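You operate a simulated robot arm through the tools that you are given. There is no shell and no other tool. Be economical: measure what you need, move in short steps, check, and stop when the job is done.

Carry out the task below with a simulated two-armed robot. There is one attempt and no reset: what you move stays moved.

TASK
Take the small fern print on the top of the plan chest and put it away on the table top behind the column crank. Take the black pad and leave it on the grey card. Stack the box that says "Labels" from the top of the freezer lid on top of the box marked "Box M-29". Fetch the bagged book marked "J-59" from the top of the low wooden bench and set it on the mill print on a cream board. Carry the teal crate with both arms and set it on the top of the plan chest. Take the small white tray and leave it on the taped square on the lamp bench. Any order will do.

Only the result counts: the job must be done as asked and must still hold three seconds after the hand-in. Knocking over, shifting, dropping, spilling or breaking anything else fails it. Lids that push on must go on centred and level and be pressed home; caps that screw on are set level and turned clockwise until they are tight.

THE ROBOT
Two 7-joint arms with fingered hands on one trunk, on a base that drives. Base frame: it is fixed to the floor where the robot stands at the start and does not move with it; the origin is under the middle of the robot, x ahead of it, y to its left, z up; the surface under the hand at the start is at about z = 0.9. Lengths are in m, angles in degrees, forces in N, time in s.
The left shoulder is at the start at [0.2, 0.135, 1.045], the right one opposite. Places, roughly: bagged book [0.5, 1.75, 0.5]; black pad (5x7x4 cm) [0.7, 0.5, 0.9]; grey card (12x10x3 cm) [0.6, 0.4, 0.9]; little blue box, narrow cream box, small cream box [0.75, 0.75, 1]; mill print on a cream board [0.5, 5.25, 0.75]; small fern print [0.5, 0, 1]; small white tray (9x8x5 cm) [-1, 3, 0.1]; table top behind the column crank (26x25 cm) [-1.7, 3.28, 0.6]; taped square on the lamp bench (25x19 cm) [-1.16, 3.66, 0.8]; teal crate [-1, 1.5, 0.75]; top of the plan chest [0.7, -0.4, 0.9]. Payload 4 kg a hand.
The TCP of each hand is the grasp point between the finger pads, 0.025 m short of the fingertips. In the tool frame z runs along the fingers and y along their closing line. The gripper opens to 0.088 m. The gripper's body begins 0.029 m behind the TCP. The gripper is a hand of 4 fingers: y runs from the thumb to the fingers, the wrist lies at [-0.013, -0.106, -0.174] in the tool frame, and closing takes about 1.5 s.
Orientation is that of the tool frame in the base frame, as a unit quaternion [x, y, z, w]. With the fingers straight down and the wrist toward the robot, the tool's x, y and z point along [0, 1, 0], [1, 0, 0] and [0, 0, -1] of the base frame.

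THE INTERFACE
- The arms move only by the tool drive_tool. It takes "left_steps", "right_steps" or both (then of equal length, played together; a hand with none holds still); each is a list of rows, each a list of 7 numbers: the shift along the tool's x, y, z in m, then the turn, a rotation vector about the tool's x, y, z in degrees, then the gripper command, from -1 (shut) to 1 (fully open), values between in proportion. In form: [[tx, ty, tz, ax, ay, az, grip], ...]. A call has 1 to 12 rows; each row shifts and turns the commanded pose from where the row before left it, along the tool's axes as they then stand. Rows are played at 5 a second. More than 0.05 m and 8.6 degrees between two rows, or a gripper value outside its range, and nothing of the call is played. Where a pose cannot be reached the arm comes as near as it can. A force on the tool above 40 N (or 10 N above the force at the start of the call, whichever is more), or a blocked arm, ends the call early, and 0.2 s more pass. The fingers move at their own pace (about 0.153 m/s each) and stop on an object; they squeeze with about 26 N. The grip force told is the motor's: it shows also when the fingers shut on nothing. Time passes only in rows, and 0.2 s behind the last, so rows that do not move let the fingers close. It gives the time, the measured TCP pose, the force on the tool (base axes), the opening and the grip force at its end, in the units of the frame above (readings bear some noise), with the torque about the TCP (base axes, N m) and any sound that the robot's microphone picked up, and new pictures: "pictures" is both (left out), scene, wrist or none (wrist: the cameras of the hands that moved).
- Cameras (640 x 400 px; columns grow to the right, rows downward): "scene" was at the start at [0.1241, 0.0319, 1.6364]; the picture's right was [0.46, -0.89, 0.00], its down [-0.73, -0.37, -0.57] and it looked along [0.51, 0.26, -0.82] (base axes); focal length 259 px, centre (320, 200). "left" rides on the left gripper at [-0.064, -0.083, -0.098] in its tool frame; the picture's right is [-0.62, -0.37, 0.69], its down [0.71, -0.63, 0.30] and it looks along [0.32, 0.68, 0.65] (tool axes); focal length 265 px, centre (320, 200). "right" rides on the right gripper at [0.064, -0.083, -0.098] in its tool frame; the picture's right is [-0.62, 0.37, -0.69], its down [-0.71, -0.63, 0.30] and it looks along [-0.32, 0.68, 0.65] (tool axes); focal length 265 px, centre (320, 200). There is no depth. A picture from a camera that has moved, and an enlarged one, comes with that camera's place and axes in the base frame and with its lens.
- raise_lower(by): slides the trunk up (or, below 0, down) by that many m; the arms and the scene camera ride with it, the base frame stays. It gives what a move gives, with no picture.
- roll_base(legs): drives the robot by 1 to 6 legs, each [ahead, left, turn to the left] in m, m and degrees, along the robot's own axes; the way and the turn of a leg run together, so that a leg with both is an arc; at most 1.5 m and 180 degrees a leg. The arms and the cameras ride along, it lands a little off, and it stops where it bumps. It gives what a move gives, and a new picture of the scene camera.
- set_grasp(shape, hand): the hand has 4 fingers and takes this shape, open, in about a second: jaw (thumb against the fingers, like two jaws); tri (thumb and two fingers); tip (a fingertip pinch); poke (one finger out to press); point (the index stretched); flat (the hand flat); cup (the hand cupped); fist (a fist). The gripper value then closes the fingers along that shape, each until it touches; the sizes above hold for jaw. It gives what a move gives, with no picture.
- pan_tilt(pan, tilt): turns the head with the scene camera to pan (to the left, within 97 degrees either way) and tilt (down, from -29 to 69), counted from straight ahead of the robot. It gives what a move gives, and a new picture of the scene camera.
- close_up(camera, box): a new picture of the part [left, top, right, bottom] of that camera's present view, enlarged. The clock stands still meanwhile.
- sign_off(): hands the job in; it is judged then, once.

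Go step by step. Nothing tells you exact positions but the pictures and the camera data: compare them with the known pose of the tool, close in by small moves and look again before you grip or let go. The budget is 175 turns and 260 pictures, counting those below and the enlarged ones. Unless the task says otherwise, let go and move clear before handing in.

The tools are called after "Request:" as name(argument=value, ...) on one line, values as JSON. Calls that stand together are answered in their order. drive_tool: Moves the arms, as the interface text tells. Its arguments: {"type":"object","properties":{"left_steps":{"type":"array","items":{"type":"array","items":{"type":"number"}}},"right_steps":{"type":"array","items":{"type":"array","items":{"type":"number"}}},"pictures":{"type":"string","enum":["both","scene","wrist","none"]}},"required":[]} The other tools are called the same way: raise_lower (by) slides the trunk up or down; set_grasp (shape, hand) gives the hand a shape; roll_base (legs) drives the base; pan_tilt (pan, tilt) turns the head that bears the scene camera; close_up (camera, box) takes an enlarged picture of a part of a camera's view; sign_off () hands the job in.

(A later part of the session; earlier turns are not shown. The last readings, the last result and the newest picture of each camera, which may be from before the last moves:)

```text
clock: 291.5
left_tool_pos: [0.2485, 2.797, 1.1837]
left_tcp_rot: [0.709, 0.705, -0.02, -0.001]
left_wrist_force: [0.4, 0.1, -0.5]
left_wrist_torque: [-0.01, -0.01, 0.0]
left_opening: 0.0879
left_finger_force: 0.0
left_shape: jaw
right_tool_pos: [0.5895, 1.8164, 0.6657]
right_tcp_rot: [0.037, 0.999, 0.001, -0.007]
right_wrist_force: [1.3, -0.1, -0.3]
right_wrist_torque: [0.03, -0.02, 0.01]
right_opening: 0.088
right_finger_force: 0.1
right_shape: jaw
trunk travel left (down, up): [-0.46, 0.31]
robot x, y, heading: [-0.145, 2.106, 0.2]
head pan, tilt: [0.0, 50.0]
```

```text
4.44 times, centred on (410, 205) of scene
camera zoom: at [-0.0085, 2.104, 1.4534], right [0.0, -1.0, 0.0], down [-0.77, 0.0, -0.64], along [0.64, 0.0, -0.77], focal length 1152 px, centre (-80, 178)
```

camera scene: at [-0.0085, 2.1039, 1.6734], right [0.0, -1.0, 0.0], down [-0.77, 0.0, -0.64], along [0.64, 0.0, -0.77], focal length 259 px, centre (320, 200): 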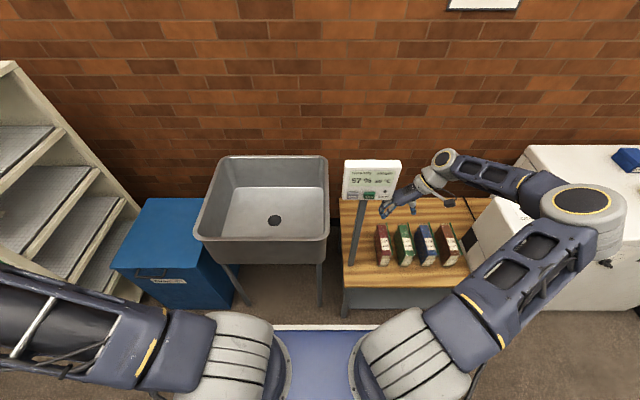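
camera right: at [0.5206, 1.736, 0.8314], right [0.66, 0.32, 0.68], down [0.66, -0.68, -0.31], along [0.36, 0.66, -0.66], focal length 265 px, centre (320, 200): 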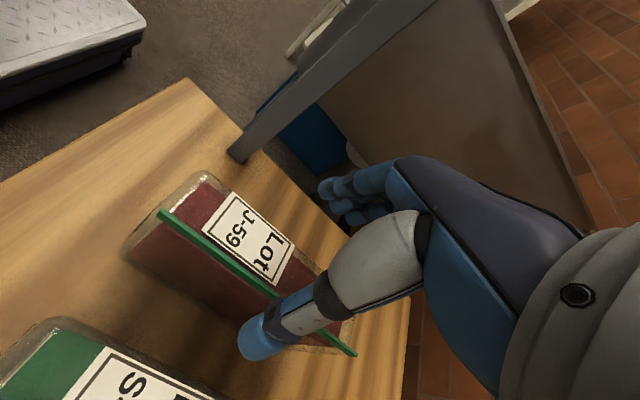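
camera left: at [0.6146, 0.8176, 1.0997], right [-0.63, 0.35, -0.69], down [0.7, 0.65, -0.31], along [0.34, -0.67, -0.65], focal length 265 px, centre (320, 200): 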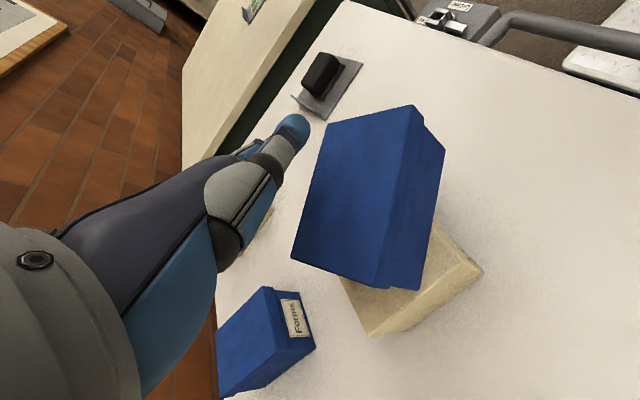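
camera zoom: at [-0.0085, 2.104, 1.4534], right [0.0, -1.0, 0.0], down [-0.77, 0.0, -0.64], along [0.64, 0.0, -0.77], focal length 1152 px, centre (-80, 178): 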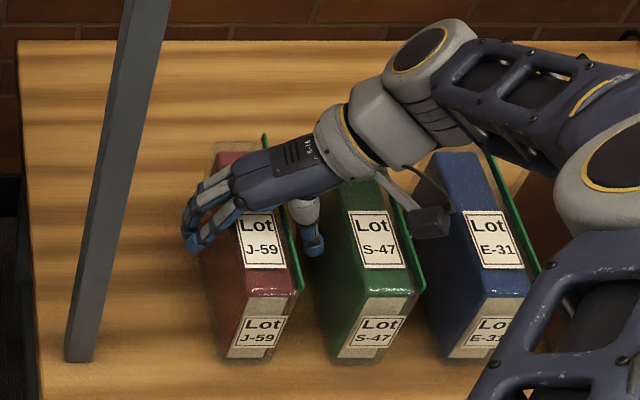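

Request:
drive_tool(right_steps=[[0, 0, 0.004, 0, 0, 0, 0.3], [0, 0, 0, 0, 0, 0, 0], [0, 0, 0, 0, 0, 0, -1], [0, 0, 0, 0, 0, 0, -1], [0, 0, 0, 0, 0, 0, -1], [0, 0, 0, 0, 0, 0, -1], [0, 0, 0, 0, 0, 0, -1], [0, 0, 0, 0, 0, 0, -1], [0, 0, -0.01, 0, 0, 0, -1], [0, 0, -0.02, 0, 0, 0, -1], [0, 0, -0.03, 0, 0, 0, -1]], pictures="wrist")

Request:
close_up(camera="scene", box=[360, 140, 450, 250])

```text
clock: 293.9
left_tool_pos: [0.2474, 2.796, 1.1836]
left_tcp_rot: [0.709, 0.705, -0.02, -0.001]
left_wrist_force: [-1.0, 0.2, 0.3]
left_wrist_torque: [-0.02, 0.01, -0.01]
left_opening: 0.0879
left_finger_force: 0.0
left_shape: jaw
right_tool_pos: [0.5914, 1.8181, 0.7234]
right_tcp_rot: [0.038, 0.999, 0.0, -0.008]
right_wrist_force: [0.0, 0.2, -5.4]
right_wrist_torque: [0.01, 0.08, 0.02]
right_opening: 0.0423
right_finger_force: 25.9
right_shape: jaw
trunk travel left (down, up): [-0.46, 0.31]
robot x, y, heading: [-0.1458, 2.103, 0.1]
head pan, tilt: [0.0, 50.0]
camera right: at [0.5215, 1.7388, 0.8218], right [0.66, 0.32, 0.68], down [0.66, -0.68, -0.32], along [0.36, 0.66, -0.66], focal length 265 px, centre (320, 200)
```

right: 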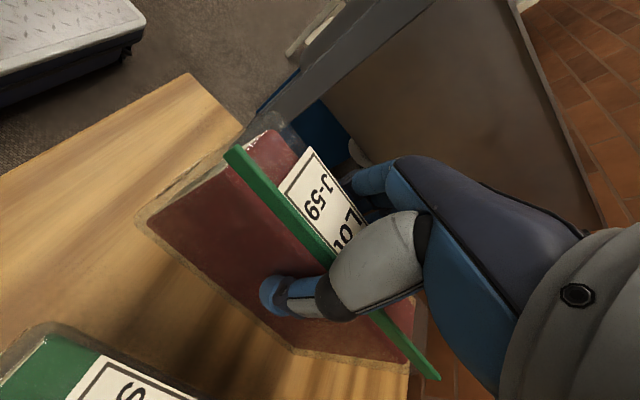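

```text
3.64 times, centred on (405, 195) of scene
camera zoom: at [-0.0082, 2.1039, 1.4533], right [0.0, -1.0, 0.0], down [-0.77, 0.0, -0.64], along [0.64, 0.0, -0.77], focal length 943 px, centre (11, 218)
```

zoom: 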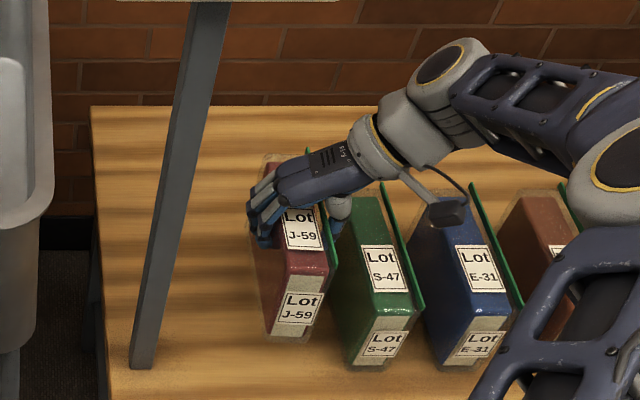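

The book is held (about 0.5 kg). Lifting clear, raising the trunk, and backing off.

Request:
drive_tool(right_steps=[[0, 0, -0.04, 0, 0, 0, -1], [0, 0, -0.04, 0, 0, 0, -1], [0, 0, -0.04, 0, 0, 0, -1]], pictures="none")

Request:
raise_lower(by=0.25)

Request:
roll_base(legs=[[-0.16, 0, 0], [0, 0, 90]])

```text
clock: 294.7
left_tool_pos: [0.2488, 2.7959, 1.1843]
left_tcp_rot: [0.708, 0.706, -0.02, 0.0]
left_wrist_force: [0.5, -0.6, 0.1]
left_wrist_torque: [0.02, 0.03, 0.04]
left_opening: 0.088
left_finger_force: 0.0
left_shape: jaw
right_tool_pos: [0.5949, 1.817, 0.843]
right_tcp_rot: [0.038, 0.999, 0.0, -0.007]
right_wrist_force: [0.0, -0.1, -5.7]
right_wrist_torque: [0.03, 0.06, -0.01]
right_opening: 0.0422
right_finger_force: 25.9
right_shape: jaw
trunk travel left (down, up): [-0.46, 0.31]
robot x, y, heading: [-0.1471, 2.1029, 0.2]
head pan, tilt: [0.0, 50.0]
```

```text
clock: 297.3
left_tool_pos: [0.2487, 2.7952, 1.4338]
left_tcp_rot: [0.709, 0.705, -0.02, 0.0]
left_wrist_force: [0.4, -0.7, -0.1]
left_wrist_torque: [0.02, -0.01, 0.0]
left_opening: 0.0883
left_finger_force: 0.0
left_shape: jaw
right_tool_pos: [0.5949, 1.8171, 1.0928]
right_tcp_rot: [0.038, 0.999, 0.0, -0.008]
right_wrist_force: [0.0, -0.9, -5.3]
right_wrist_torque: [0.0, 0.03, -0.03]
right_opening: 0.0422
right_finger_force: 26.6
right_shape: jaw
trunk travel left (down, up): [-0.71, 0.06]
robot x, y, heading: [-0.1479, 2.1049, -0.1]
head pan, tilt: [0.0, 50.0]
```

```text
clock: 299.5
left_tool_pos: [0.016, 2.8331, 1.4333]
left_tcp_rot: [0.67, 0.742, -0.019, 0.0]
left_wrist_force: [0.8, 0.2, 1.3]
left_wrist_torque: [-0.01, 0.02, 0.0]
left_opening: 0.0879
left_finger_force: 0.0
left_shape: jaw
right_tool_pos: [0.4588, 1.8831, 1.0881]
right_tcp_rot: [-0.013, 1.0, -0.008, -0.015]
right_wrist_force: [-7.3, -8.3, -2.8]
right_wrist_torque: [0.11, -0.28, -0.21]
right_opening: 0.0405
right_finger_force: 26.1
right_shape: jaw
trunk travel left (down, up): [-0.71, 0.06]
robot x, y, heading: [-0.3001, 2.1026, 6.4]
head pan, tilt: [0.0, 50.0]
stopped in leg 2: the force on the tool passed its limit at 58 N (the readings are from after the stop); the commanded pose is now the measured one
camera scene: at [-0.1651, 2.1179, 1.7034], right [0.11, -0.99, 0.0], down [-0.76, -0.08, -0.64], along [0.64, 0.07, -0.77], focal length 259 px, centre (320, 200)
```

scene: 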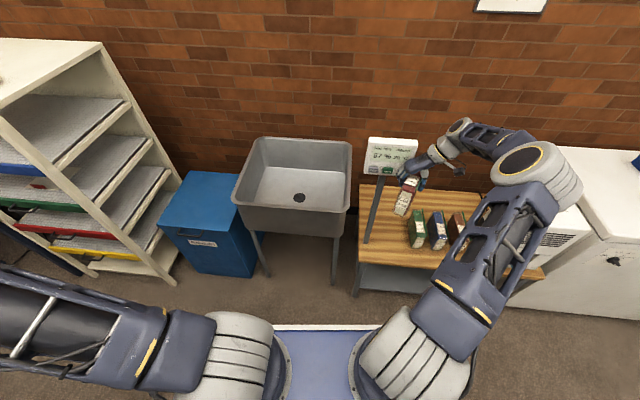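

The book touched the panel post while turning. I'll turn back, then move further away before turning.

Request:
roll_base(legs=[[0, 0, -7]])

Request:
close_up(camera="scene", box=[340, 120, 480, 260])

```text
clock: 300.5
left_tool_pos: [0.1042, 2.7893, 1.4334]
left_tcp_rot: [0.716, 0.698, -0.02, -0.001]
left_wrist_force: [0.1, 0.7, -1.1]
left_wrist_torque: [-0.01, 0.0, 0.02]
left_opening: 0.0878
left_finger_force: 0.1
left_shape: jaw
right_tool_pos: [0.4283, 1.7935, 1.0887]
right_tcp_rot: [0.048, 0.999, -0.007, -0.015]
right_wrist_force: [-0.3, 0.3, -5.1]
right_wrist_torque: [0.02, 0.03, 0.01]
right_opening: 0.0416
right_finger_force: 25.6
right_shape: jaw
trunk travel left (down, up): [-0.71, 0.06]
robot x, y, heading: [-0.3004, 2.1032, -0.9]
head pan, tilt: [0.0, 50.0]
camera scene: at [-0.1638, 2.1014, 1.7033], right [-0.02, -1.0, 0.0], down [-0.77, 0.01, -0.64], along [0.64, -0.01, -0.77], focal length 259 px, centre (320, 200)
```

scene: 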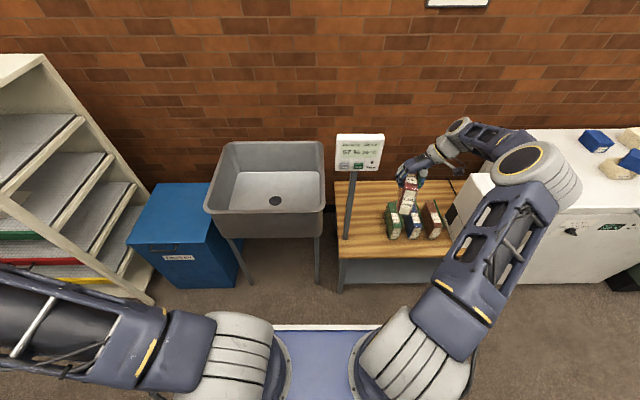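

```text
2.86 times, centred on (410, 190) of scene
camera zoom: at [-0.1638, 2.1014, 1.7033], right [-0.02, -1.0, 0.0], down [-0.77, 0.01, -0.64], along [0.64, -0.01, -0.77], focal length 741 px, centre (63, 229)
```

zoom: 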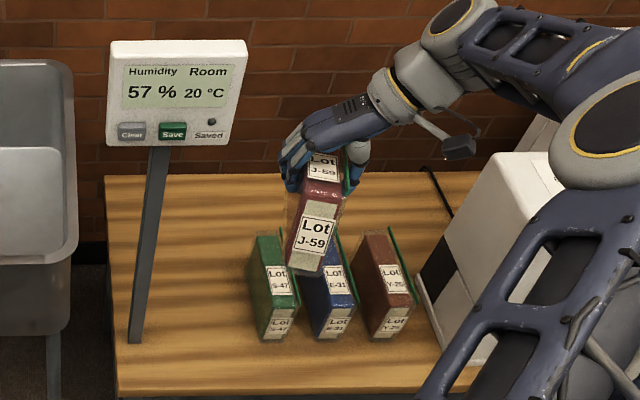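

The panel is intact and the book still held. I'll pull the hand in before turning.

Request:
drive_tool(right_steps=[[0.04, 0, 0, 0, 0, 0, -1], [0.04, 0, 0, 0, 0, 0, -1], [0.04, 0, 0, 0, 0, 0, -1], [0.04, 0, 0, 0, 0, 0, -1]], pictures="none")

```text
clock: 301.5
left_tool_pos: [0.1037, 2.7901, 1.4333]
left_tcp_rot: [0.714, 0.7, -0.02, 0.0]
left_wrist_force: [0.2, 0.3, -0.1]
left_wrist_torque: [0.0, 0.01, 0.01]
left_opening: 0.088
left_finger_force: 0.1
left_shape: jaw
right_tool_pos: [0.2686, 1.8137, 1.0944]
right_tcp_rot: [0.049, 0.999, -0.006, -0.016]
right_wrist_force: [1.2, 0.6, -4.7]
right_wrist_torque: [-0.01, 0.02, -0.01]
right_opening: 0.0416
right_finger_force: 26.3
right_shape: jaw
trunk travel left (down, up): [-0.71, 0.06]
robot x, y, heading: [-0.3026, 2.1034, -0.6]
head pan, tilt: [0.0, 50.0]
```

Request:
drive_tool(left_steps=[[-0.04, 0.03, -0.01, 0, 0, 0, 1], [-0.04, 0.03, -0.01, 0, 0, 0, 1], [-0.04, 0.03, -0.01, 0, 0, 0, 1], [-0.04, 0.03, -0.01, 0, 0, 0, 1], [-0.04, 0.02, -0.01, 0, 0, 0, 1], [-0.04, 0.02, 0, 0, 0, 0, 1], [-0.04, 0.02, 0, 0, 0, 0, 1], [-0.04, 0.02, 0, 0, 0, 0, 1], [-0.04, 0.01, 0, 0, 0, 0, 1]], pictures="none")

Request:
roll_base(legs=[[0, 0, 91]])

```text
refused: row 1 steps farther than a row can; nothing moved
```

```text
clock: 305.8
left_tool_pos: [-0.9941, 2.4963, 1.4332]
left_tcp_rot: [0.001, 1.0, -0.014, 0.014]
left_wrist_force: [-0.3, -0.7, 0.0]
left_wrist_torque: [-0.01, 0.03, 0.0]
left_opening: 0.0878
left_finger_force: 0.1
left_shape: jaw
right_tool_pos: [-0.0215, 2.6802, 1.0931]
right_tcp_rot: [-0.68, 0.733, -0.015, -0.006]
right_wrist_force: [0.7, 0.0, -5.9]
right_wrist_torque: [-0.05, 0.01, 0.02]
right_opening: 0.0415
right_finger_force: 25.9
right_shape: jaw
trunk travel left (down, up): [-0.71, 0.06]
robot x, y, heading: [-0.3049, 2.1037, 90.1]
head pan, tilt: [0.0, 50.0]
camera scene: at [-0.3016, 2.2409, 1.7033], right [1.0, 0.0, 0.0], down [0.0, -0.77, -0.64], along [0.0, 0.64, -0.77], focal length 259 px, centre (320, 200)
```

scene: 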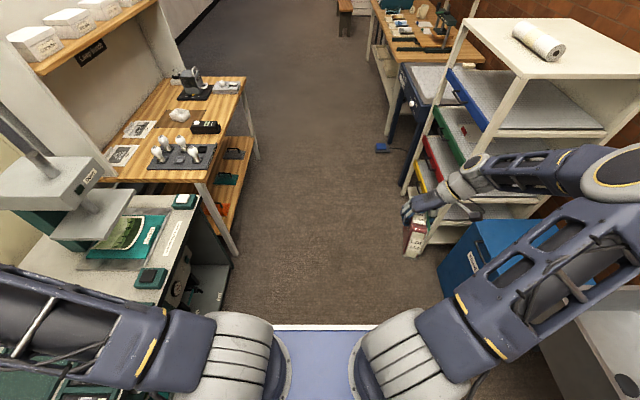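

Now bringing the left hand in before driving up the aisle.

Request:
drive_tool(left_steps=[[-0.035, 0.03, -0.01, 0, 0, 0, 1], [-0.035, 0.03, -0.01, 0, 0, 0, 1], [-0.035, 0.03, -0.01, 0, 0, 0, 1], [-0.035, 0.03, 0, 0, 0, 0, 1], [-0.04, 0.02, 0, 0, 0, 0, 1], [-0.04, 0.02, 0, 0, 0, 0, 1], [-0.04, 0.02, 0, 0, 0, 0, 1], [-0.04, 0.02, 0, 0, 0, 0, 1], [-0.04, 0.01, 0, 0, 0, 0, 1], [-0.04, 0.01, 0, 0, 0, 0, 1], [-0.04, 0, 0, 0, 0, 0, 1]], pictures="none")

```text
clock: 308.1
left_tool_pos: [-0.5774, 2.7174, 1.467]
left_tcp_rot: [0.0, 1.0, -0.015, 0.014]
left_wrist_force: [0.2, 1.1, 0.4]
left_wrist_torque: [-0.04, 0.0, 0.01]
left_opening: 0.0881
left_finger_force: 0.1
left_shape: jaw
right_tool_pos: [-0.0208, 2.6797, 1.0942]
right_tcp_rot: [-0.679, 0.734, -0.015, -0.005]
right_wrist_force: [0.0, 0.0, -4.9]
right_wrist_torque: [-0.07, -0.02, 0.03]
right_opening: 0.0417
right_finger_force: 25.6
right_shape: jaw
trunk travel left (down, up): [-0.71, 0.06]
robot x, y, heading: [-0.3044, 2.1018, 90.2]
head pan, tilt: [0.0, 50.0]
```

Request:
roll_base(legs=[[0, 0.05, 0], [1.4, 0, 0], [1.0, 0, 0]])

Request:
pan_tilt(pan=-50, tilt=35)

```text
clock: 320.4
left_tool_pos: [-0.5329, 5.13, 1.4689]
left_tcp_rot: [0.03, 0.999, -0.016, 0.014]
left_wrist_force: [-0.7, -0.1, -0.3]
left_wrist_torque: [-0.01, 0.02, -0.01]
left_opening: 0.0879
left_finger_force: 0.1
left_shape: jaw
right_tool_pos: [0.0188, 5.0605, 1.0939]
right_tcp_rot: [-0.659, 0.752, -0.015, -0.007]
right_wrist_force: [0.4, 0.4, -5.5]
right_wrist_torque: [-0.02, 0.05, -0.02]
right_opening: 0.0418
right_finger_force: 25.7
right_shape: jaw
trunk travel left (down, up): [-0.71, 0.06]
robot x, y, heading: [-0.2917, 4.5017, 87.2]
head pan, tilt: [0.0, 50.0]
camera scene: at [-0.2849, 4.6383, 1.7033], right [1.0, -0.05, 0.0], down [-0.04, -0.77, -0.64], along [0.03, 0.64, -0.77], focal length 259 px, centre (320, 200)
```

scene: 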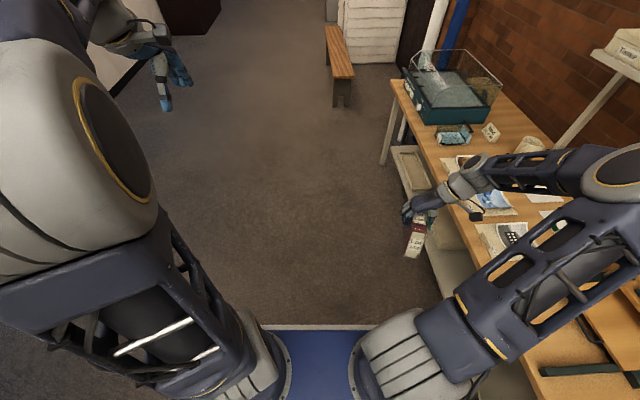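

```text
clock: 321.6
left_tool_pos: [-0.5324, 5.1298, 1.4673]
left_tcp_rot: [0.029, 0.999, -0.015, 0.013]
left_wrist_force: [0.2, 0.1, 0.1]
left_wrist_torque: [0.04, -0.01, -0.04]
left_opening: 0.088
left_finger_force: 0.0
left_shape: jaw
right_tool_pos: [0.0201, 5.0598, 1.0943]
right_tcp_rot: [-0.659, 0.752, -0.016, -0.006]
right_wrist_force: [0.1, -0.6, -5.1]
right_wrist_torque: [-0.02, 0.02, -0.01]
right_opening: 0.0415
right_finger_force: 26.2
right_shape: jaw
trunk travel left (down, up): [-0.71, 0.06]
robot x, y, heading: [-0.2932, 4.4976, 87.0]
head pan, tilt: [-50.0, 35.0]
camera scene: at [-0.2186, 4.6144, 1.725], right [0.6, -0.8, 0.0], down [-0.46, -0.35, -0.82], along [0.65, 0.49, -0.57], focal length 259 px, centre (320, 200)
```

scene: 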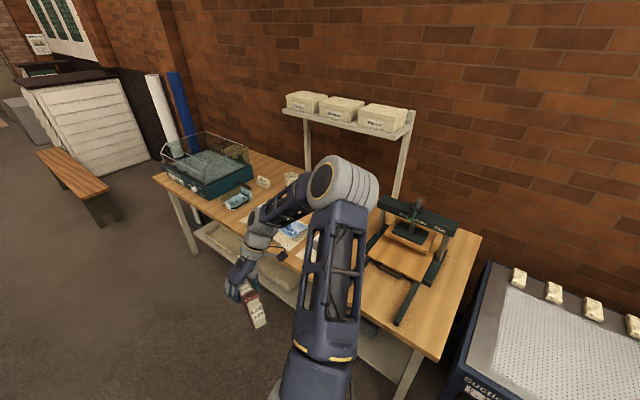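

The mill print is at about (0.53, 5.19) on the table, with a frame press to its right. I'll drive up to y ≈ 5.45 and turn to face the table.

Request:
roll_base(legs=[[0.93, 0.08, 3], [0, 0, -90]])

Request:
pan_tilt(pan=-10, tilt=45)

```text
clock: 330.4
left_tool_pos: [0.2526, 5.7458, 1.4672]
left_tcp_rot: [0.697, 0.717, -0.02, -0.001]
left_wrist_force: [0.3, -0.4, -0.5]
left_wrist_torque: [0.02, -0.04, -0.02]
left_opening: 0.088
left_finger_force: 0.1
left_shape: jaw
right_tool_pos: [0.2329, 5.1899, 1.095]
right_tcp_rot: [0.024, 1.0, -0.007, -0.015]
right_wrist_force: [-0.7, 0.6, -5.2]
right_wrist_torque: [0.04, 0.04, -0.02]
right_opening: 0.0416
right_finger_force: 25.3
right_shape: jaw
trunk travel left (down, up): [-0.71, 0.06]
robot x, y, heading: [-0.3526, 5.4507, 2.1]
head pan, tilt: [-50.0, 35.0]
camera scene: at [-0.2321, 5.3887, 1.7251], right [-0.74, -0.67, 0.0], down [-0.38, 0.43, -0.82], along [0.55, -0.61, -0.57], focal length 259 px, centre (320, 200)
```

scene: 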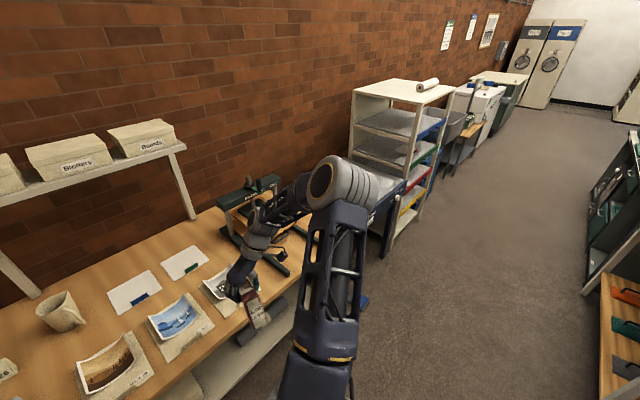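

```text
clock: 331.4
left_tool_pos: [0.2531, 5.7466, 1.4679]
left_tcp_rot: [0.697, 0.717, -0.021, 0.0]
left_wrist_force: [-0.4, 0.9, -0.4]
left_wrist_torque: [0.01, -0.01, 0.01]
left_opening: 0.0879
left_finger_force: 0.1
left_shape: jaw
right_tool_pos: [0.2318, 5.1902, 1.0944]
right_tcp_rot: [0.023, 1.0, -0.007, -0.015]
right_wrist_force: [0.9, 0.0, -5.1]
right_wrist_torque: [0.0, 0.04, -0.03]
right_opening: 0.0415
right_finger_force: 26.2
right_shape: jaw
trunk travel left (down, up): [-0.71, 0.06]
robot x, y, heading: [-0.3548, 5.4537, 1.8]
head pan, tilt: [-10.0, 45.0]
camera scene: at [-0.2105, 5.4428, 1.7103], right [-0.14, -0.99, 0.0], down [-0.7, 0.1, -0.71], along [0.7, -0.1, -0.71], focal length 259 px, centre (320, 200)
```

scene: 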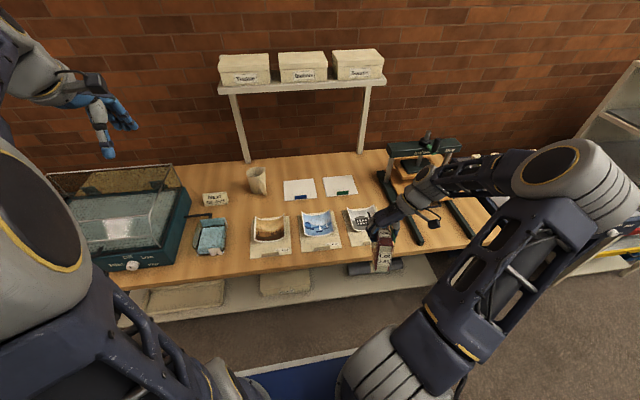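

Request:
close_up(camera="scene", box=[280, 160, 460, 290])

Request:
close_up(camera="right", box=[0, 0, 640, 400])

```text
3.08 times, centred on (370, 225) of scene
camera zoom: at [-0.2105, 5.4428, 1.7103], right [-0.14, -0.99, 0.0], down [-0.7, 0.1, -0.71], along [0.7, -0.1, -0.71], focal length 798 px, centre (166, 123)
```

zoom: 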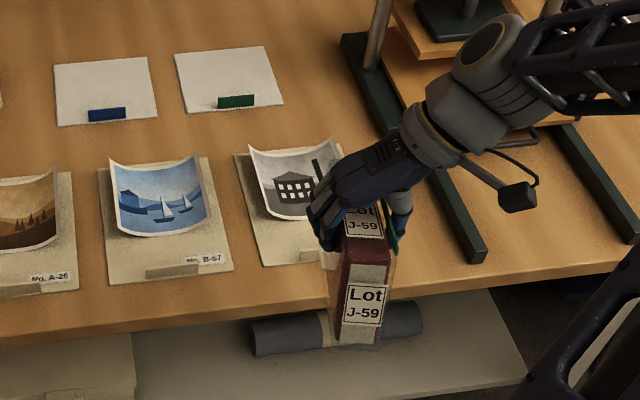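

```text
1.00 times, centred on (320, 200) of right (not enlarged: the box is as wide or as high as the picture)
camera zoom: at [0.1664, 5.1109, 1.1957], right [0.66, 0.35, 0.67], down [0.67, -0.67, -0.32], along [0.34, 0.66, -0.67], focal length 265 px, centre (320, 200)
```

zoom: 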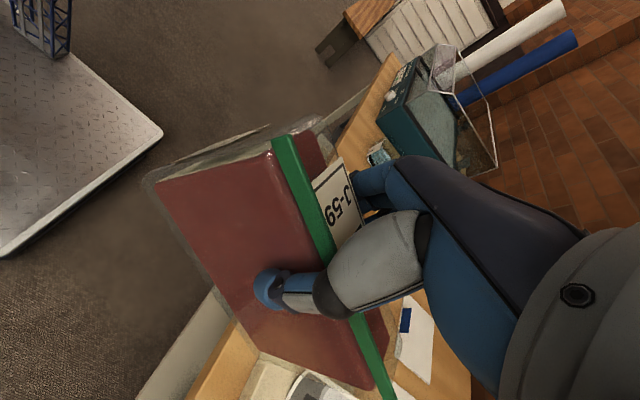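

The book has pitched about 21° in the grip, near end up. I'll tilt the hand to level it. The mill print lies at about (0.56, 5.12), curled with its valley along x, so the book will stand along it.

Request:
roll_base(legs=[[0.15, 0, -2]])

Request:
drive_tool(right_steps=[[0, 0, 0, 0, -7, 0, -1], [0, 0, 0, 0, -7, 0, -1], [0, 0, 0, 0, -7, 0, -1], [-0.04, -0.02, 0, 0, 0, 0, -1], [-0.04, -0.02, 0, 0, 0, 0, -1], [-0.04, -0.02, 0, 0, 0, 0, -1]], pictures="wrist")

Request:
close_up(camera="scene", box=[300, 130, 440, 260])

```text
clock: 332.8
left_tool_pos: [0.4141, 5.7258, 1.4669]
left_tcp_rot: [0.711, 0.703, -0.02, -0.001]
left_wrist_force: [-0.1, 0.9, -0.1]
left_wrist_torque: [0.03, 0.01, 0.0]
left_opening: 0.088
left_finger_force: 0.0
left_shape: jaw
right_tool_pos: [0.3718, 5.1704, 1.0946]
right_tcp_rot: [0.042, 0.999, -0.007, -0.015]
right_wrist_force: [-0.4, -0.5, -4.0]
right_wrist_torque: [0.04, 0.06, 0.01]
right_opening: 0.0418
right_finger_force: 26.3
right_shape: jaw
trunk travel left (down, up): [-0.71, 0.06]
robot x, y, heading: [-0.2005, 5.4571, -0.2]
head pan, tilt: [-10.0, 45.0]
camera scene: at [-0.0611, 5.4397, 1.7103], right [-0.18, -0.98, 0.0], down [-0.7, 0.13, -0.71], along [0.7, -0.13, -0.71], focal length 259 px, centre (320, 200)
```

scene: 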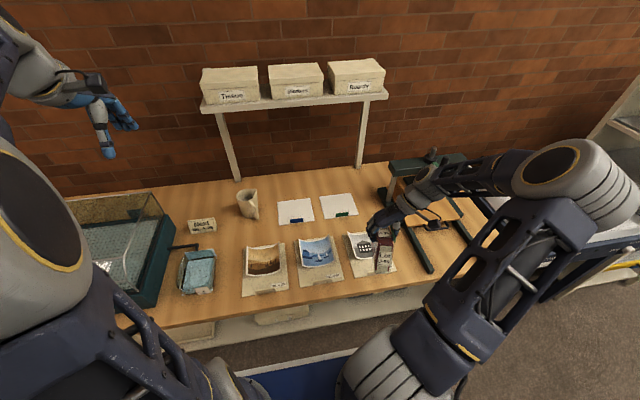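

```text
clock: 334.2
left_tool_pos: [0.4132, 5.7261, 1.4677]
left_tcp_rot: [0.71, 0.704, -0.02, 0.0]
left_wrist_force: [0.7, -0.1, 0.3]
left_wrist_torque: [0.01, -0.03, -0.04]
left_opening: 0.0879
left_finger_force: 0.0
left_shape: jaw
right_tool_pos: [0.4775, 5.1003, 1.1328]
right_tcp_rot: [0.039, 0.985, -0.015, 0.167]
right_wrist_force: [-0.7, 0.0, -5.9]
right_wrist_torque: [0.02, 0.1, 0.0]
right_opening: 0.0415
right_finger_force: 26.5
right_shape: jaw
trunk travel left (down, up): [-0.71, 0.06]
robot x, y, heading: [-0.2055, 5.4581, -0.6]
head pan, tilt: [-10.0, 45.0]
camera right: at [0.3773, 5.0251, 1.2059], right [0.39, 0.35, 0.85], down [0.72, -0.69, -0.04], along [0.58, 0.63, -0.52], focal length 265 px, centre (320, 200)
```

right: 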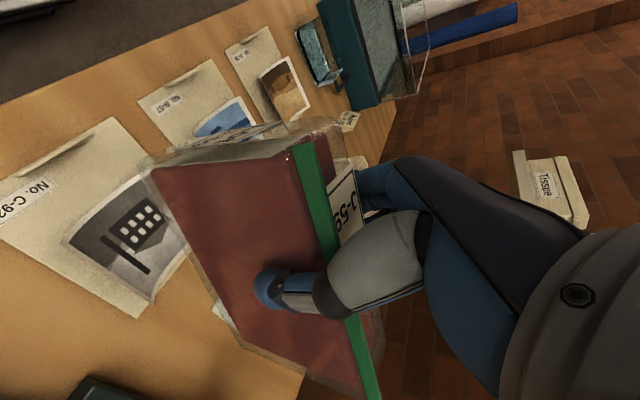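

```text
3.08 times, centred on (370, 195) of scene
camera zoom: at [-0.0612, 5.4397, 1.7103], right [-0.18, -0.98, 0.0], down [-0.7, 0.13, -0.71], along [0.7, -0.13, -0.71], focal length 798 px, centre (166, 215)
```

zoom: 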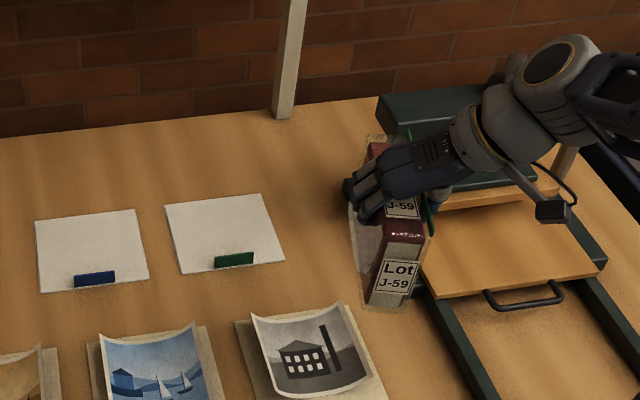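

Nearly level; another 10° of tilt plus a small yaw, then move over the print.

Request:
drive_tool(right_steps=[[0, 0, 0, 0, -5, -2, -1], [0, 0, 0, 0, -5, -2.5, -1], [0.0057, 0.0033, 0.036, 0, 0, 0, -1], [0.0057, 0.0033, 0.036, 0, 0, 0, -1], [0.0057, 0.0033, 0.036, 0, 0, 0, -1], [0.0057, 0.0033, 0.036, 0, 0, 0, -1], [0.0057, 0.0033, 0.036, 0, 0, 0, -1], [0.0057, 0.0033, 0.03, 0, 0, 0, -1]], pictures="wrist")

Request:
close_up(camera="scene", box=[300, 150, 440, 280])

```text
clock: 336.0
left_tool_pos: [0.4136, 5.7252, 1.4677]
left_tcp_rot: [0.71, 0.703, -0.021, -0.001]
left_wrist_force: [0.7, 0.3, 0.3]
left_wrist_torque: [0.05, -0.02, 0.0]
left_opening: 0.088
left_finger_force: 0.1
left_shape: jaw
right_tool_pos: [0.5509, 5.1087, 0.9322]
right_tcp_rot: [0.0, 0.968, -0.024, 0.251]
right_wrist_force: [-0.2, 0.1, -4.8]
right_wrist_torque: [-0.03, 0.11, 0.02]
right_opening: 0.0414
right_finger_force: 25.7
right_shape: jaw
trunk travel left (down, up): [-0.71, 0.06]
robot x, y, heading: [-0.2022, 5.4564, -0.4]
head pan, tilt: [-10.0, 45.0]
camera right: at [0.4449, 5.0282, 0.991], right [0.21, 0.41, 0.89], down [0.76, -0.64, 0.11], along [0.61, 0.66, -0.44], focal length 265 px, centre (320, 200)
```

right: 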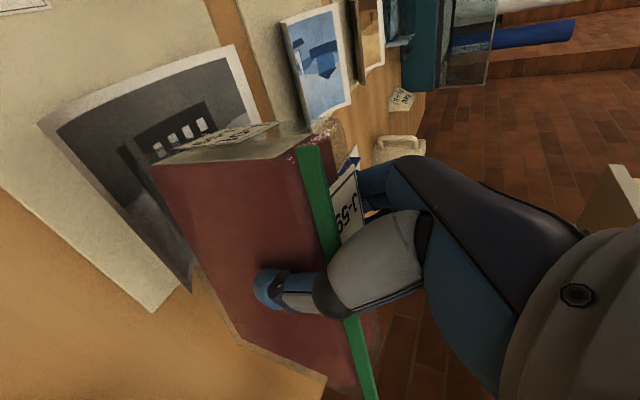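

```text
3.08 times, centred on (370, 215) of scene
camera zoom: at [-0.0611, 5.4397, 1.7103], right [-0.18, -0.98, 0.0], down [-0.7, 0.13, -0.71], along [0.7, -0.13, -0.71], focal length 798 px, centre (166, 154)
```

zoom: 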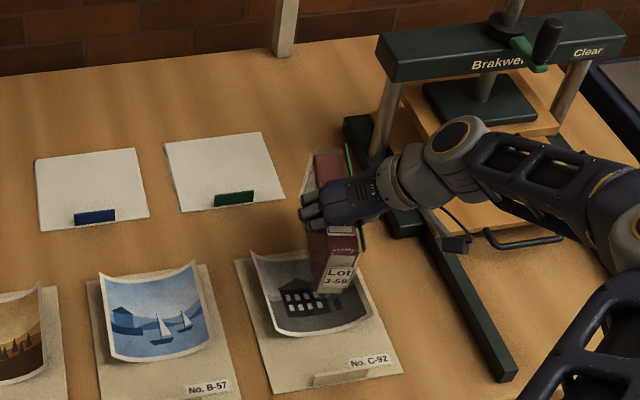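

The book is level and nearly over the print. Descending toward it.

Request:
drive_tool(right_steps=[[0.009, 0.005, 0.022, 0, 0, 0, -1], [0.009, 0.006, 0.022, 0, 0, 0, -1], [0.008, 0, 0.0216, 0, 0, 0, -1], [0, 0, 0, 0, 0, 0, -1]], pictures="none")

Request:
close_up(camera="scene", box=[320, 170, 430, 280])

```text
clock: 336.7
left_tool_pos: [0.4138, 5.7254, 1.4684]
left_tcp_rot: [0.71, 0.704, -0.02, 0.0]
left_wrist_force: [-0.6, 0.2, -1.1]
left_wrist_torque: [0.0, -0.04, -0.03]
left_opening: 0.088
left_finger_force: 0.1
left_shape: jaw
right_tool_pos: [0.5638, 5.1191, 0.8943]
right_tcp_rot: [0.003, 0.966, -0.023, 0.257]
right_wrist_force: [-5.1, 0.4, 19.6]
right_wrist_torque: [-0.38, 0.46, -0.13]
right_opening: 0.0422
right_finger_force: 26.1
right_shape: jaw
trunk travel left (down, up): [-0.71, 0.06]
robot x, y, heading: [-0.2016, 5.4511, -0.4]
head pan, tilt: [-10.0, 45.0]
stopped in row 3 (right hand): the force on the tool passed its limit at 74 N (the readings are from after the stop); the commanded pose is now the measured one
```

```text
3.64 times, centred on (375, 225) of scene
camera zoom: at [-0.0622, 5.4401, 1.7106], right [-0.18, -0.98, 0.0], down [-0.7, 0.13, -0.71], along [0.7, -0.13, -0.71], focal length 943 px, centre (120, 109)
```

zoom: 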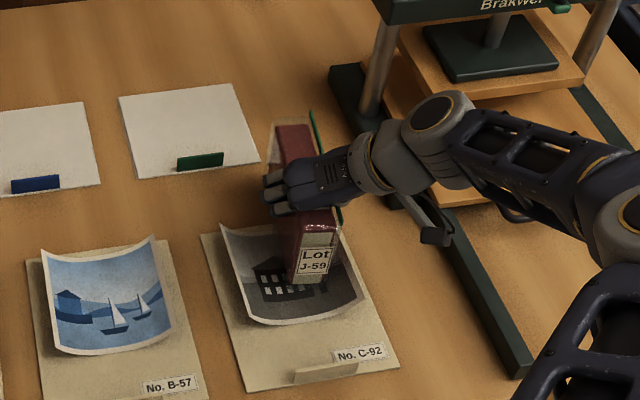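

Contact came early: combining views, this table is really at z ≈ 0.83, so the print's centre is nearer, about (0.515, 5.14). I'll raise slightly and shift the book 5 cm toward me and 2 cm left.

Request:
drive_tool(right_steps=[[-0.0124, 0, -0.0217, 0, 0, 0, -1], [0.0217, 0.0105, -0.0124, 0, 0, 0, -1], [0.0217, 0.0105, -0.0124, 0, 0, 0, -1], [0, 0, 0, 0, 0, 0, -1]], pictures="wrist")

Request:
close_up(camera="scene", box=[320, 170, 430, 280])

```text
clock: 337.7
left_tool_pos: [0.4135, 5.7259, 1.4668]
left_tcp_rot: [0.711, 0.703, -0.02, -0.001]
left_wrist_force: [0.2, 0.0, -0.2]
left_wrist_torque: [-0.02, 0.0, -0.01]
left_opening: 0.0882
left_finger_force: 0.0
left_shape: jaw
right_tool_pos: [0.5128, 5.1408, 0.9144]
right_tcp_rot: [0.003, 0.967, -0.022, 0.255]
right_wrist_force: [0.0, 0.1, -4.9]
right_wrist_torque: [0.08, 0.13, -0.01]
right_opening: 0.0418
right_finger_force: 26.2
right_shape: jaw
trunk travel left (down, up): [-0.71, 0.06]
robot x, y, heading: [-0.2026, 5.4528, -0.5]
head pan, tilt: [-10.0, 45.0]
camera right: at [0.4067, 5.0616, 0.9719], right [0.2, 0.4, 0.89], down [0.76, -0.64, 0.12], along [0.62, 0.66, -0.44], focal length 265 px, centre (320, 200)
```

right: 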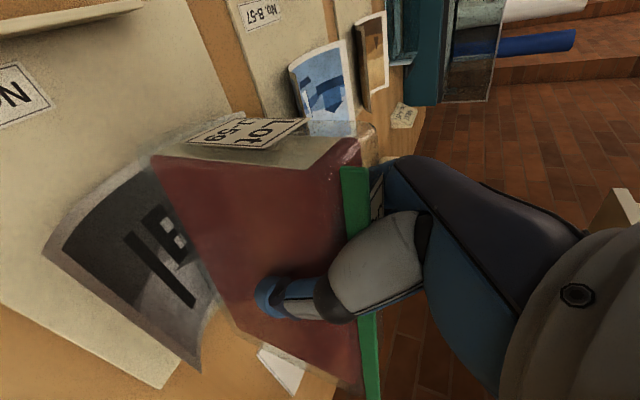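

```text
3.64 times, centred on (375, 225) of scene
camera zoom: at [-0.0609, 5.4397, 1.7102], right [-0.18, -0.98, 0.0], down [-0.7, 0.13, -0.71], along [0.7, -0.13, -0.71], focal length 943 px, centre (120, 109)
```

zoom: 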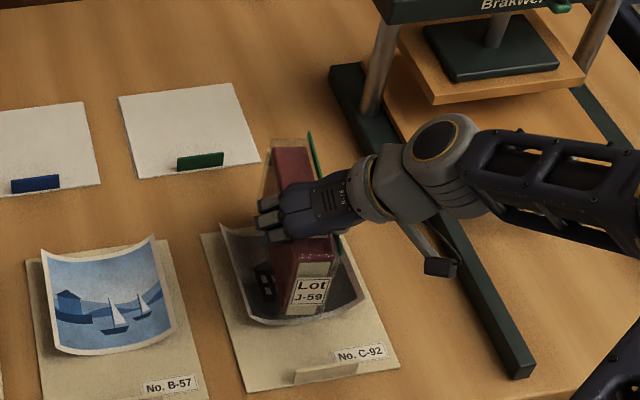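

Good placement. Lowering in small steps to contact.

Request:
drive_tool(right_steps=[[0.0049, 0, 0.0087, 0, 0, 0, -1], [0.002, 0, 0.0035, 0, 0, 0, -1], [0, 0, 0, 0, 0, 0, -1]], pictures="none")

Request:
drive_tool(right_steps=[[0.0015, 0, 0.0026, 0, 0, 0, -1], [0, 0, 0, 0, 0, 0, -1]], pictures="none")

Request:
drive_tool(right_steps=[[0.0015, 0, 0.0026, 0, 0, 0, -1], [0, 0, 0, 0, 0, 0, -1]], pictures="none")

```text
clock: 338.5
left_tool_pos: [0.4144, 5.7263, 1.4665]
left_tcp_rot: [0.711, 0.703, -0.021, -0.001]
left_wrist_force: [-0.4, 0.2, -0.2]
left_wrist_torque: [0.01, -0.02, 0.0]
left_opening: 0.088
left_finger_force: 0.0
left_shape: jaw
right_tool_pos: [0.5119, 5.1409, 0.8992]
right_tcp_rot: [0.004, 0.966, -0.022, 0.256]
right_wrist_force: [0.2, 0.0, -5.6]
right_wrist_torque: [0.02, 0.11, 0.0]
right_opening: 0.0417
right_finger_force: 25.6
right_shape: jaw
trunk travel left (down, up): [-0.71, 0.06]
robot x, y, heading: [-0.1992, 5.4605, -0.5]
head pan, tilt: [-10.0, 45.0]
```

```text
clock: 339.1
left_tool_pos: [0.4138, 5.7259, 1.4671]
left_tcp_rot: [0.71, 0.704, -0.02, -0.001]
left_wrist_force: [-0.3, -0.2, 0.0]
left_wrist_torque: [-0.01, 0.0, -0.01]
left_opening: 0.0879
left_finger_force: 0.0
left_shape: jaw
right_tool_pos: [0.5124, 5.1403, 0.8981]
right_tcp_rot: [0.003, 0.967, -0.023, 0.255]
right_wrist_force: [0.6, -1.2, -5.0]
right_wrist_torque: [0.03, 0.09, 0.01]
right_opening: 0.0416
right_finger_force: 26.3
right_shape: jaw
trunk travel left (down, up): [-0.71, 0.06]
robot x, y, heading: [-0.2003, 5.4562, -0.1]
head pan, tilt: [-10.0, 45.0]
```

```text
clock: 339.7
left_tool_pos: [0.4126, 5.725, 1.4672]
left_tcp_rot: [0.71, 0.704, -0.02, 0.0]
left_wrist_force: [-0.1, -0.4, -0.2]
left_wrist_torque: [-0.02, 0.02, -0.02]
left_opening: 0.088
left_finger_force: 0.0
left_shape: jaw
right_tool_pos: [0.5124, 5.1404, 0.8953]
right_tcp_rot: [0.002, 0.966, -0.022, 0.256]
right_wrist_force: [-1.9, 2.6, 4.8]
right_wrist_torque: [-0.11, 0.1, -0.07]
right_opening: 0.0417
right_finger_force: 26.3
right_shape: jaw
trunk travel left (down, up): [-0.71, 0.06]
robot x, y, heading: [-0.2013, 5.4553, -0.1]
head pan, tilt: [-10.0, 45.0]
```

Contact begun. One more small press to seat it flat, then look.

Request:
drive_tool(right_steps=[[0.001, 0, 0.0018, 0, 0, 0, -1], [0.001, 0, 0.0018, 0, 0, 0, -1], [0, 0, 0, 0, 0, 0, -1]], pictures="wrist")

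Request:
close_up(camera="scene", box=[330, 180, 420, 270])

```text
clock: 340.5
left_tool_pos: [0.4129, 5.7269, 1.4691]
left_tcp_rot: [0.711, 0.703, -0.019, 0.0]
left_wrist_force: [0.1, 0.3, -0.2]
left_wrist_torque: [-0.02, -0.02, 0.01]
left_opening: 0.0879
left_finger_force: 0.0
left_shape: jaw
right_tool_pos: [0.5121, 5.141, 0.8935]
right_tcp_rot: [0.003, 0.966, -0.022, 0.258]
right_wrist_force: [-5.8, 6.9, 36.9]
right_wrist_torque: [-0.39, 0.59, -0.38]
right_opening: 0.0418
right_finger_force: 25.9
right_shape: jaw
trunk travel left (down, up): [-0.71, 0.06]
robot x, y, heading: [-0.1963, 5.4565, -0.4]
head pan, tilt: [-10.0, 45.0]
camera right: at [0.4058, 5.0608, 0.9505], right [0.2, 0.4, 0.89], down [0.76, -0.64, 0.12], along [0.62, 0.66, -0.43], focal length 265 px, centre (320, 200)
```

right: 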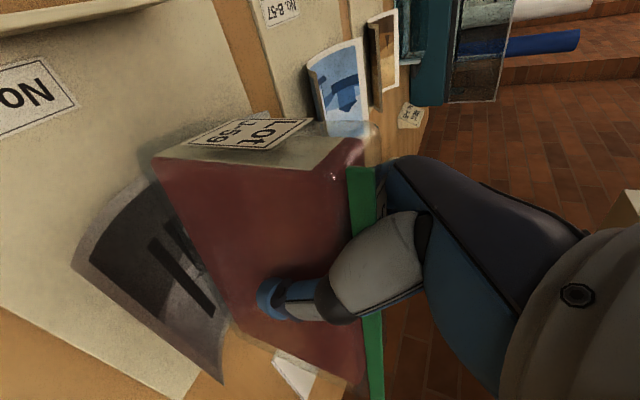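

```text
4.44 times, centred on (375, 225) of scene
camera zoom: at [-0.0624, 5.4405, 1.7108], right [-0.18, -0.98, 0.0], down [-0.7, 0.13, -0.71], along [0.7, -0.13, -0.71], focal length 1152 px, centre (76, 89)
```

zoom: 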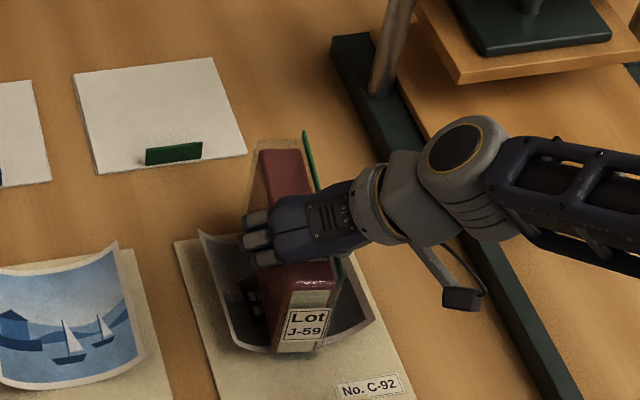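

It's seated. Easing off, opening, and withdrawing along the finger axis.

Request:
drive_tool(right_steps=[[-0.001, 0, -0.0018, 0, 0, 0, -1], [0, 0, 0, 0, 0, 0, 0.2], [0, 0, 0, 0, 0, 0, 0.6], [0, 0, 0, 0, 0, 0, 0.9], [0, 0, 0, 0, 0, 0, 0.9]], pictures="none")

Request:
close_up(camera="scene", box=[330, 180, 420, 270])

```text
clock: 341.7
left_tool_pos: [0.4127, 5.7263, 1.4672]
left_tcp_rot: [0.71, 0.703, -0.02, 0.0]
left_wrist_force: [-0.4, 0.4, -0.1]
left_wrist_torque: [0.05, -0.02, 0.02]
left_opening: 0.088
left_finger_force: 0.1
left_shape: jaw
right_tool_pos: [0.5138, 5.1414, 0.893]
right_tcp_rot: [0.001, 0.966, -0.022, 0.257]
right_wrist_force: [-0.6, 6.0, 21.5]
right_wrist_torque: [-0.06, 0.4, 0.1]
right_opening: 0.0376
right_finger_force: 25.7
right_shape: jaw
trunk travel left (down, up): [-0.71, 0.06]
robot x, y, heading: [-0.2021, 5.4551, -0.3]
head pan, tilt: [-10.0, 45.0]
```

```text
4.44 times, centred on (375, 225) of scene
camera zoom: at [-0.0616, 5.4403, 1.7103], right [-0.18, -0.98, 0.0], down [-0.7, 0.13, -0.71], along [0.7, -0.13, -0.71], focal length 1152 px, centre (76, 89)
```

zoom: 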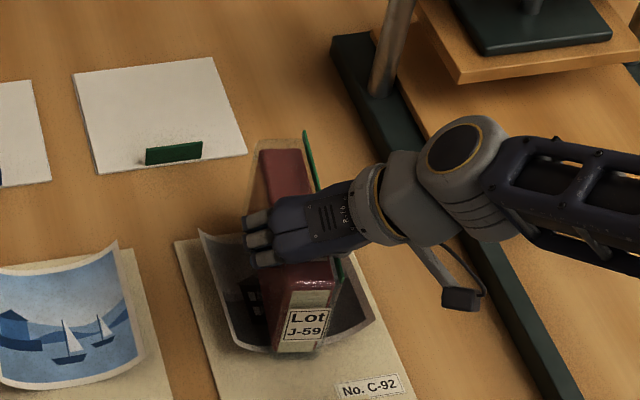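

The fingers haven't opened yet; commanding fully open and waiting.

Request:
drive_tool(right_steps=[[0, 0, 0, 0, 0, 0, 1], [0, 0, 0, 0, 0, 0, 1], [0, 0, 0, 0, 0, 0, 1], [0, 0, 0, 0, 0, 0, 1], [0, 0, 0, 0, 0, 0, 1], [0, 0, 0, 0, 0, 0, 1]], pictures="wrist")

```text
clock: 343.1
left_tool_pos: [0.4134, 5.7248, 1.4671]
left_tcp_rot: [0.711, 0.703, -0.02, 0.0]
left_wrist_force: [0.8, 0.4, 0.7]
left_wrist_torque: [0.02, -0.02, -0.03]
left_opening: 0.0882
left_finger_force: 0.0
left_shape: jaw
right_tool_pos: [0.5115, 5.1408, 0.8929]
right_tcp_rot: [0.003, 0.966, -0.022, 0.256]
right_wrist_force: [1.1, 2.9, 22.3]
right_wrist_torque: [-0.33, 0.65, -0.12]
right_opening: 0.0879
right_finger_force: 0.0
right_shape: jaw
trunk travel left (down, up): [-0.71, 0.06]
robot x, y, heading: [-0.2008, 5.4577, -0.3]
head pan, tilt: [-10.0, 45.0]
camera right: at [0.4057, 5.0603, 0.9505], right [0.2, 0.4, 0.89], down [0.76, -0.64, 0.12], along [0.62, 0.66, -0.44], focal length 265 px, centre (320, 200)
```

right: 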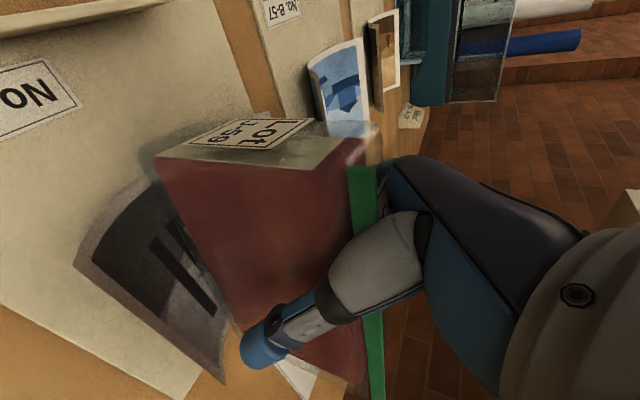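

Request:
drive_tool(right_steps=[[0, 0, -0.005, 0, 0, 0, 1], [0, 0, -0.005, 0, 0, 0, 1], [0, 0, -0.01, 0, 0, 0, 1], [0, 0, 0, 0, 0, 0, 1]], pictures="wrist")

Request:
close_up(camera="scene", box=[330, 180, 420, 270])

```text
clock: 344.1
left_tool_pos: [0.4136, 5.727, 1.4676]
left_tcp_rot: [0.711, 0.703, -0.02, 0.0]
left_wrist_force: [0.6, -0.1, -0.1]
left_wrist_torque: [0.0, 0.0, 0.01]
left_opening: 0.0879
left_finger_force: 0.1
left_shape: jaw
right_tool_pos: [0.5033, 5.1419, 0.9096]
right_tcp_rot: [0.003, 0.966, -0.023, 0.256]
right_wrist_force: [0.2, 0.7, 1.1]
right_wrist_torque: [0.0, 0.01, -0.02]
right_opening: 0.088
right_finger_force: 0.1
right_shape: jaw
trunk travel left (down, up): [-0.71, 0.06]
robot x, y, heading: [-0.2011, 5.4547, -0.1]
head pan, tilt: [-10.0, 45.0]
camera right: at [0.3962, 5.0606, 0.9665], right [0.2, 0.4, 0.89], down [0.76, -0.64, 0.12], along [0.62, 0.66, -0.44], focal length 265 px, centre (320, 200)
```

right: 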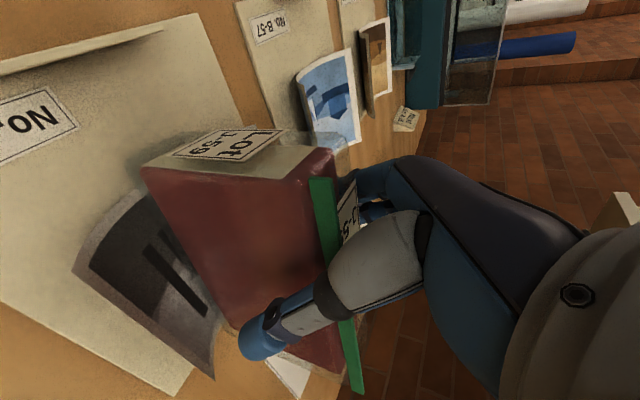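

```text
4.44 times, centred on (375, 225) of scene
camera zoom: at [-0.0611, 5.4397, 1.7102], right [-0.18, -0.98, 0.0], down [-0.7, 0.13, -0.71], along [0.7, -0.13, -0.71], focal length 1152 px, centre (76, 89)
```

zoom: 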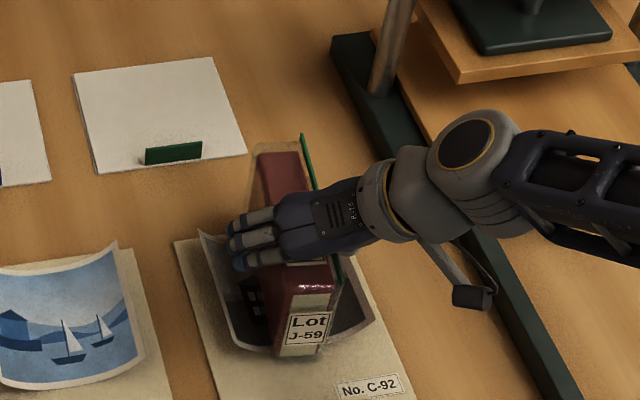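

The book stands by itself. Continuing to withdraw.

Request:
drive_tool(right_steps=[[0, 0, -0.02, 0, 0, 0, 1], [0, 0, -0.03, 0, 0, 0, 1], [0, 0, -0.04, 0, 0, 0, 1], [-0.02, 0, -0.04, 0, 0, 0, 1], [-0.02, 0, -0.04, 0, 7, 0, 1], [0, 0, -0.03, 0, 7, 0, 1], [0, 0, 0, 0, 7, 0, 1], [0, 0, 0, 0, 8, 0, 1]], pictures="none")

Request:
close_up(camera="scene", box=[310, 150, 430, 280])

```text
clock: 345.9
left_tool_pos: [0.4135, 5.7252, 1.4664]
left_tcp_rot: [0.71, 0.703, -0.021, -0.001]
left_wrist_force: [-0.3, 0.0, -0.3]
left_wrist_torque: [0.0, -0.03, 0.0]
left_opening: 0.0882
left_finger_force: 0.1
left_shape: jaw
right_tool_pos: [0.4411, 5.1479, 1.1049]
right_tcp_rot: [0.008, 1.0, -0.021, 0.005]
right_wrist_force: [-0.3, -0.4, -0.1]
right_wrist_torque: [-0.01, -0.02, -0.01]
right_opening: 0.0876
right_finger_force: 0.0
right_shape: jaw
trunk travel left (down, up): [-0.71, 0.06]
robot x, y, heading: [-0.1999, 5.458, -0.3]
head pan, tilt: [-10.0, 45.0]
```

```text
3.08 times, centred on (370, 215) of scene
camera zoom: at [-0.0614, 5.4396, 1.7103], right [-0.18, -0.98, 0.0], down [-0.7, 0.13, -0.71], along [0.7, -0.13, -0.71], focal length 798 px, centre (166, 154)
```

zoom: 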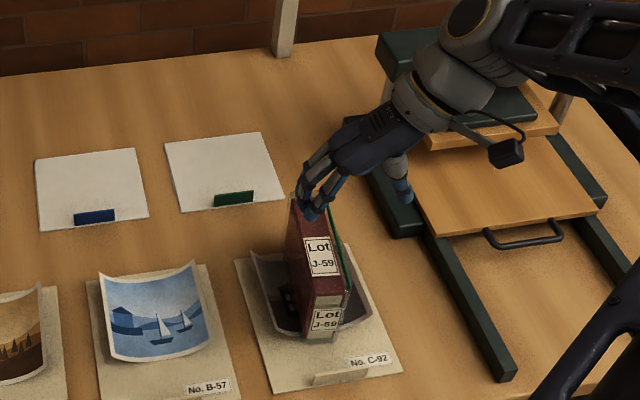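

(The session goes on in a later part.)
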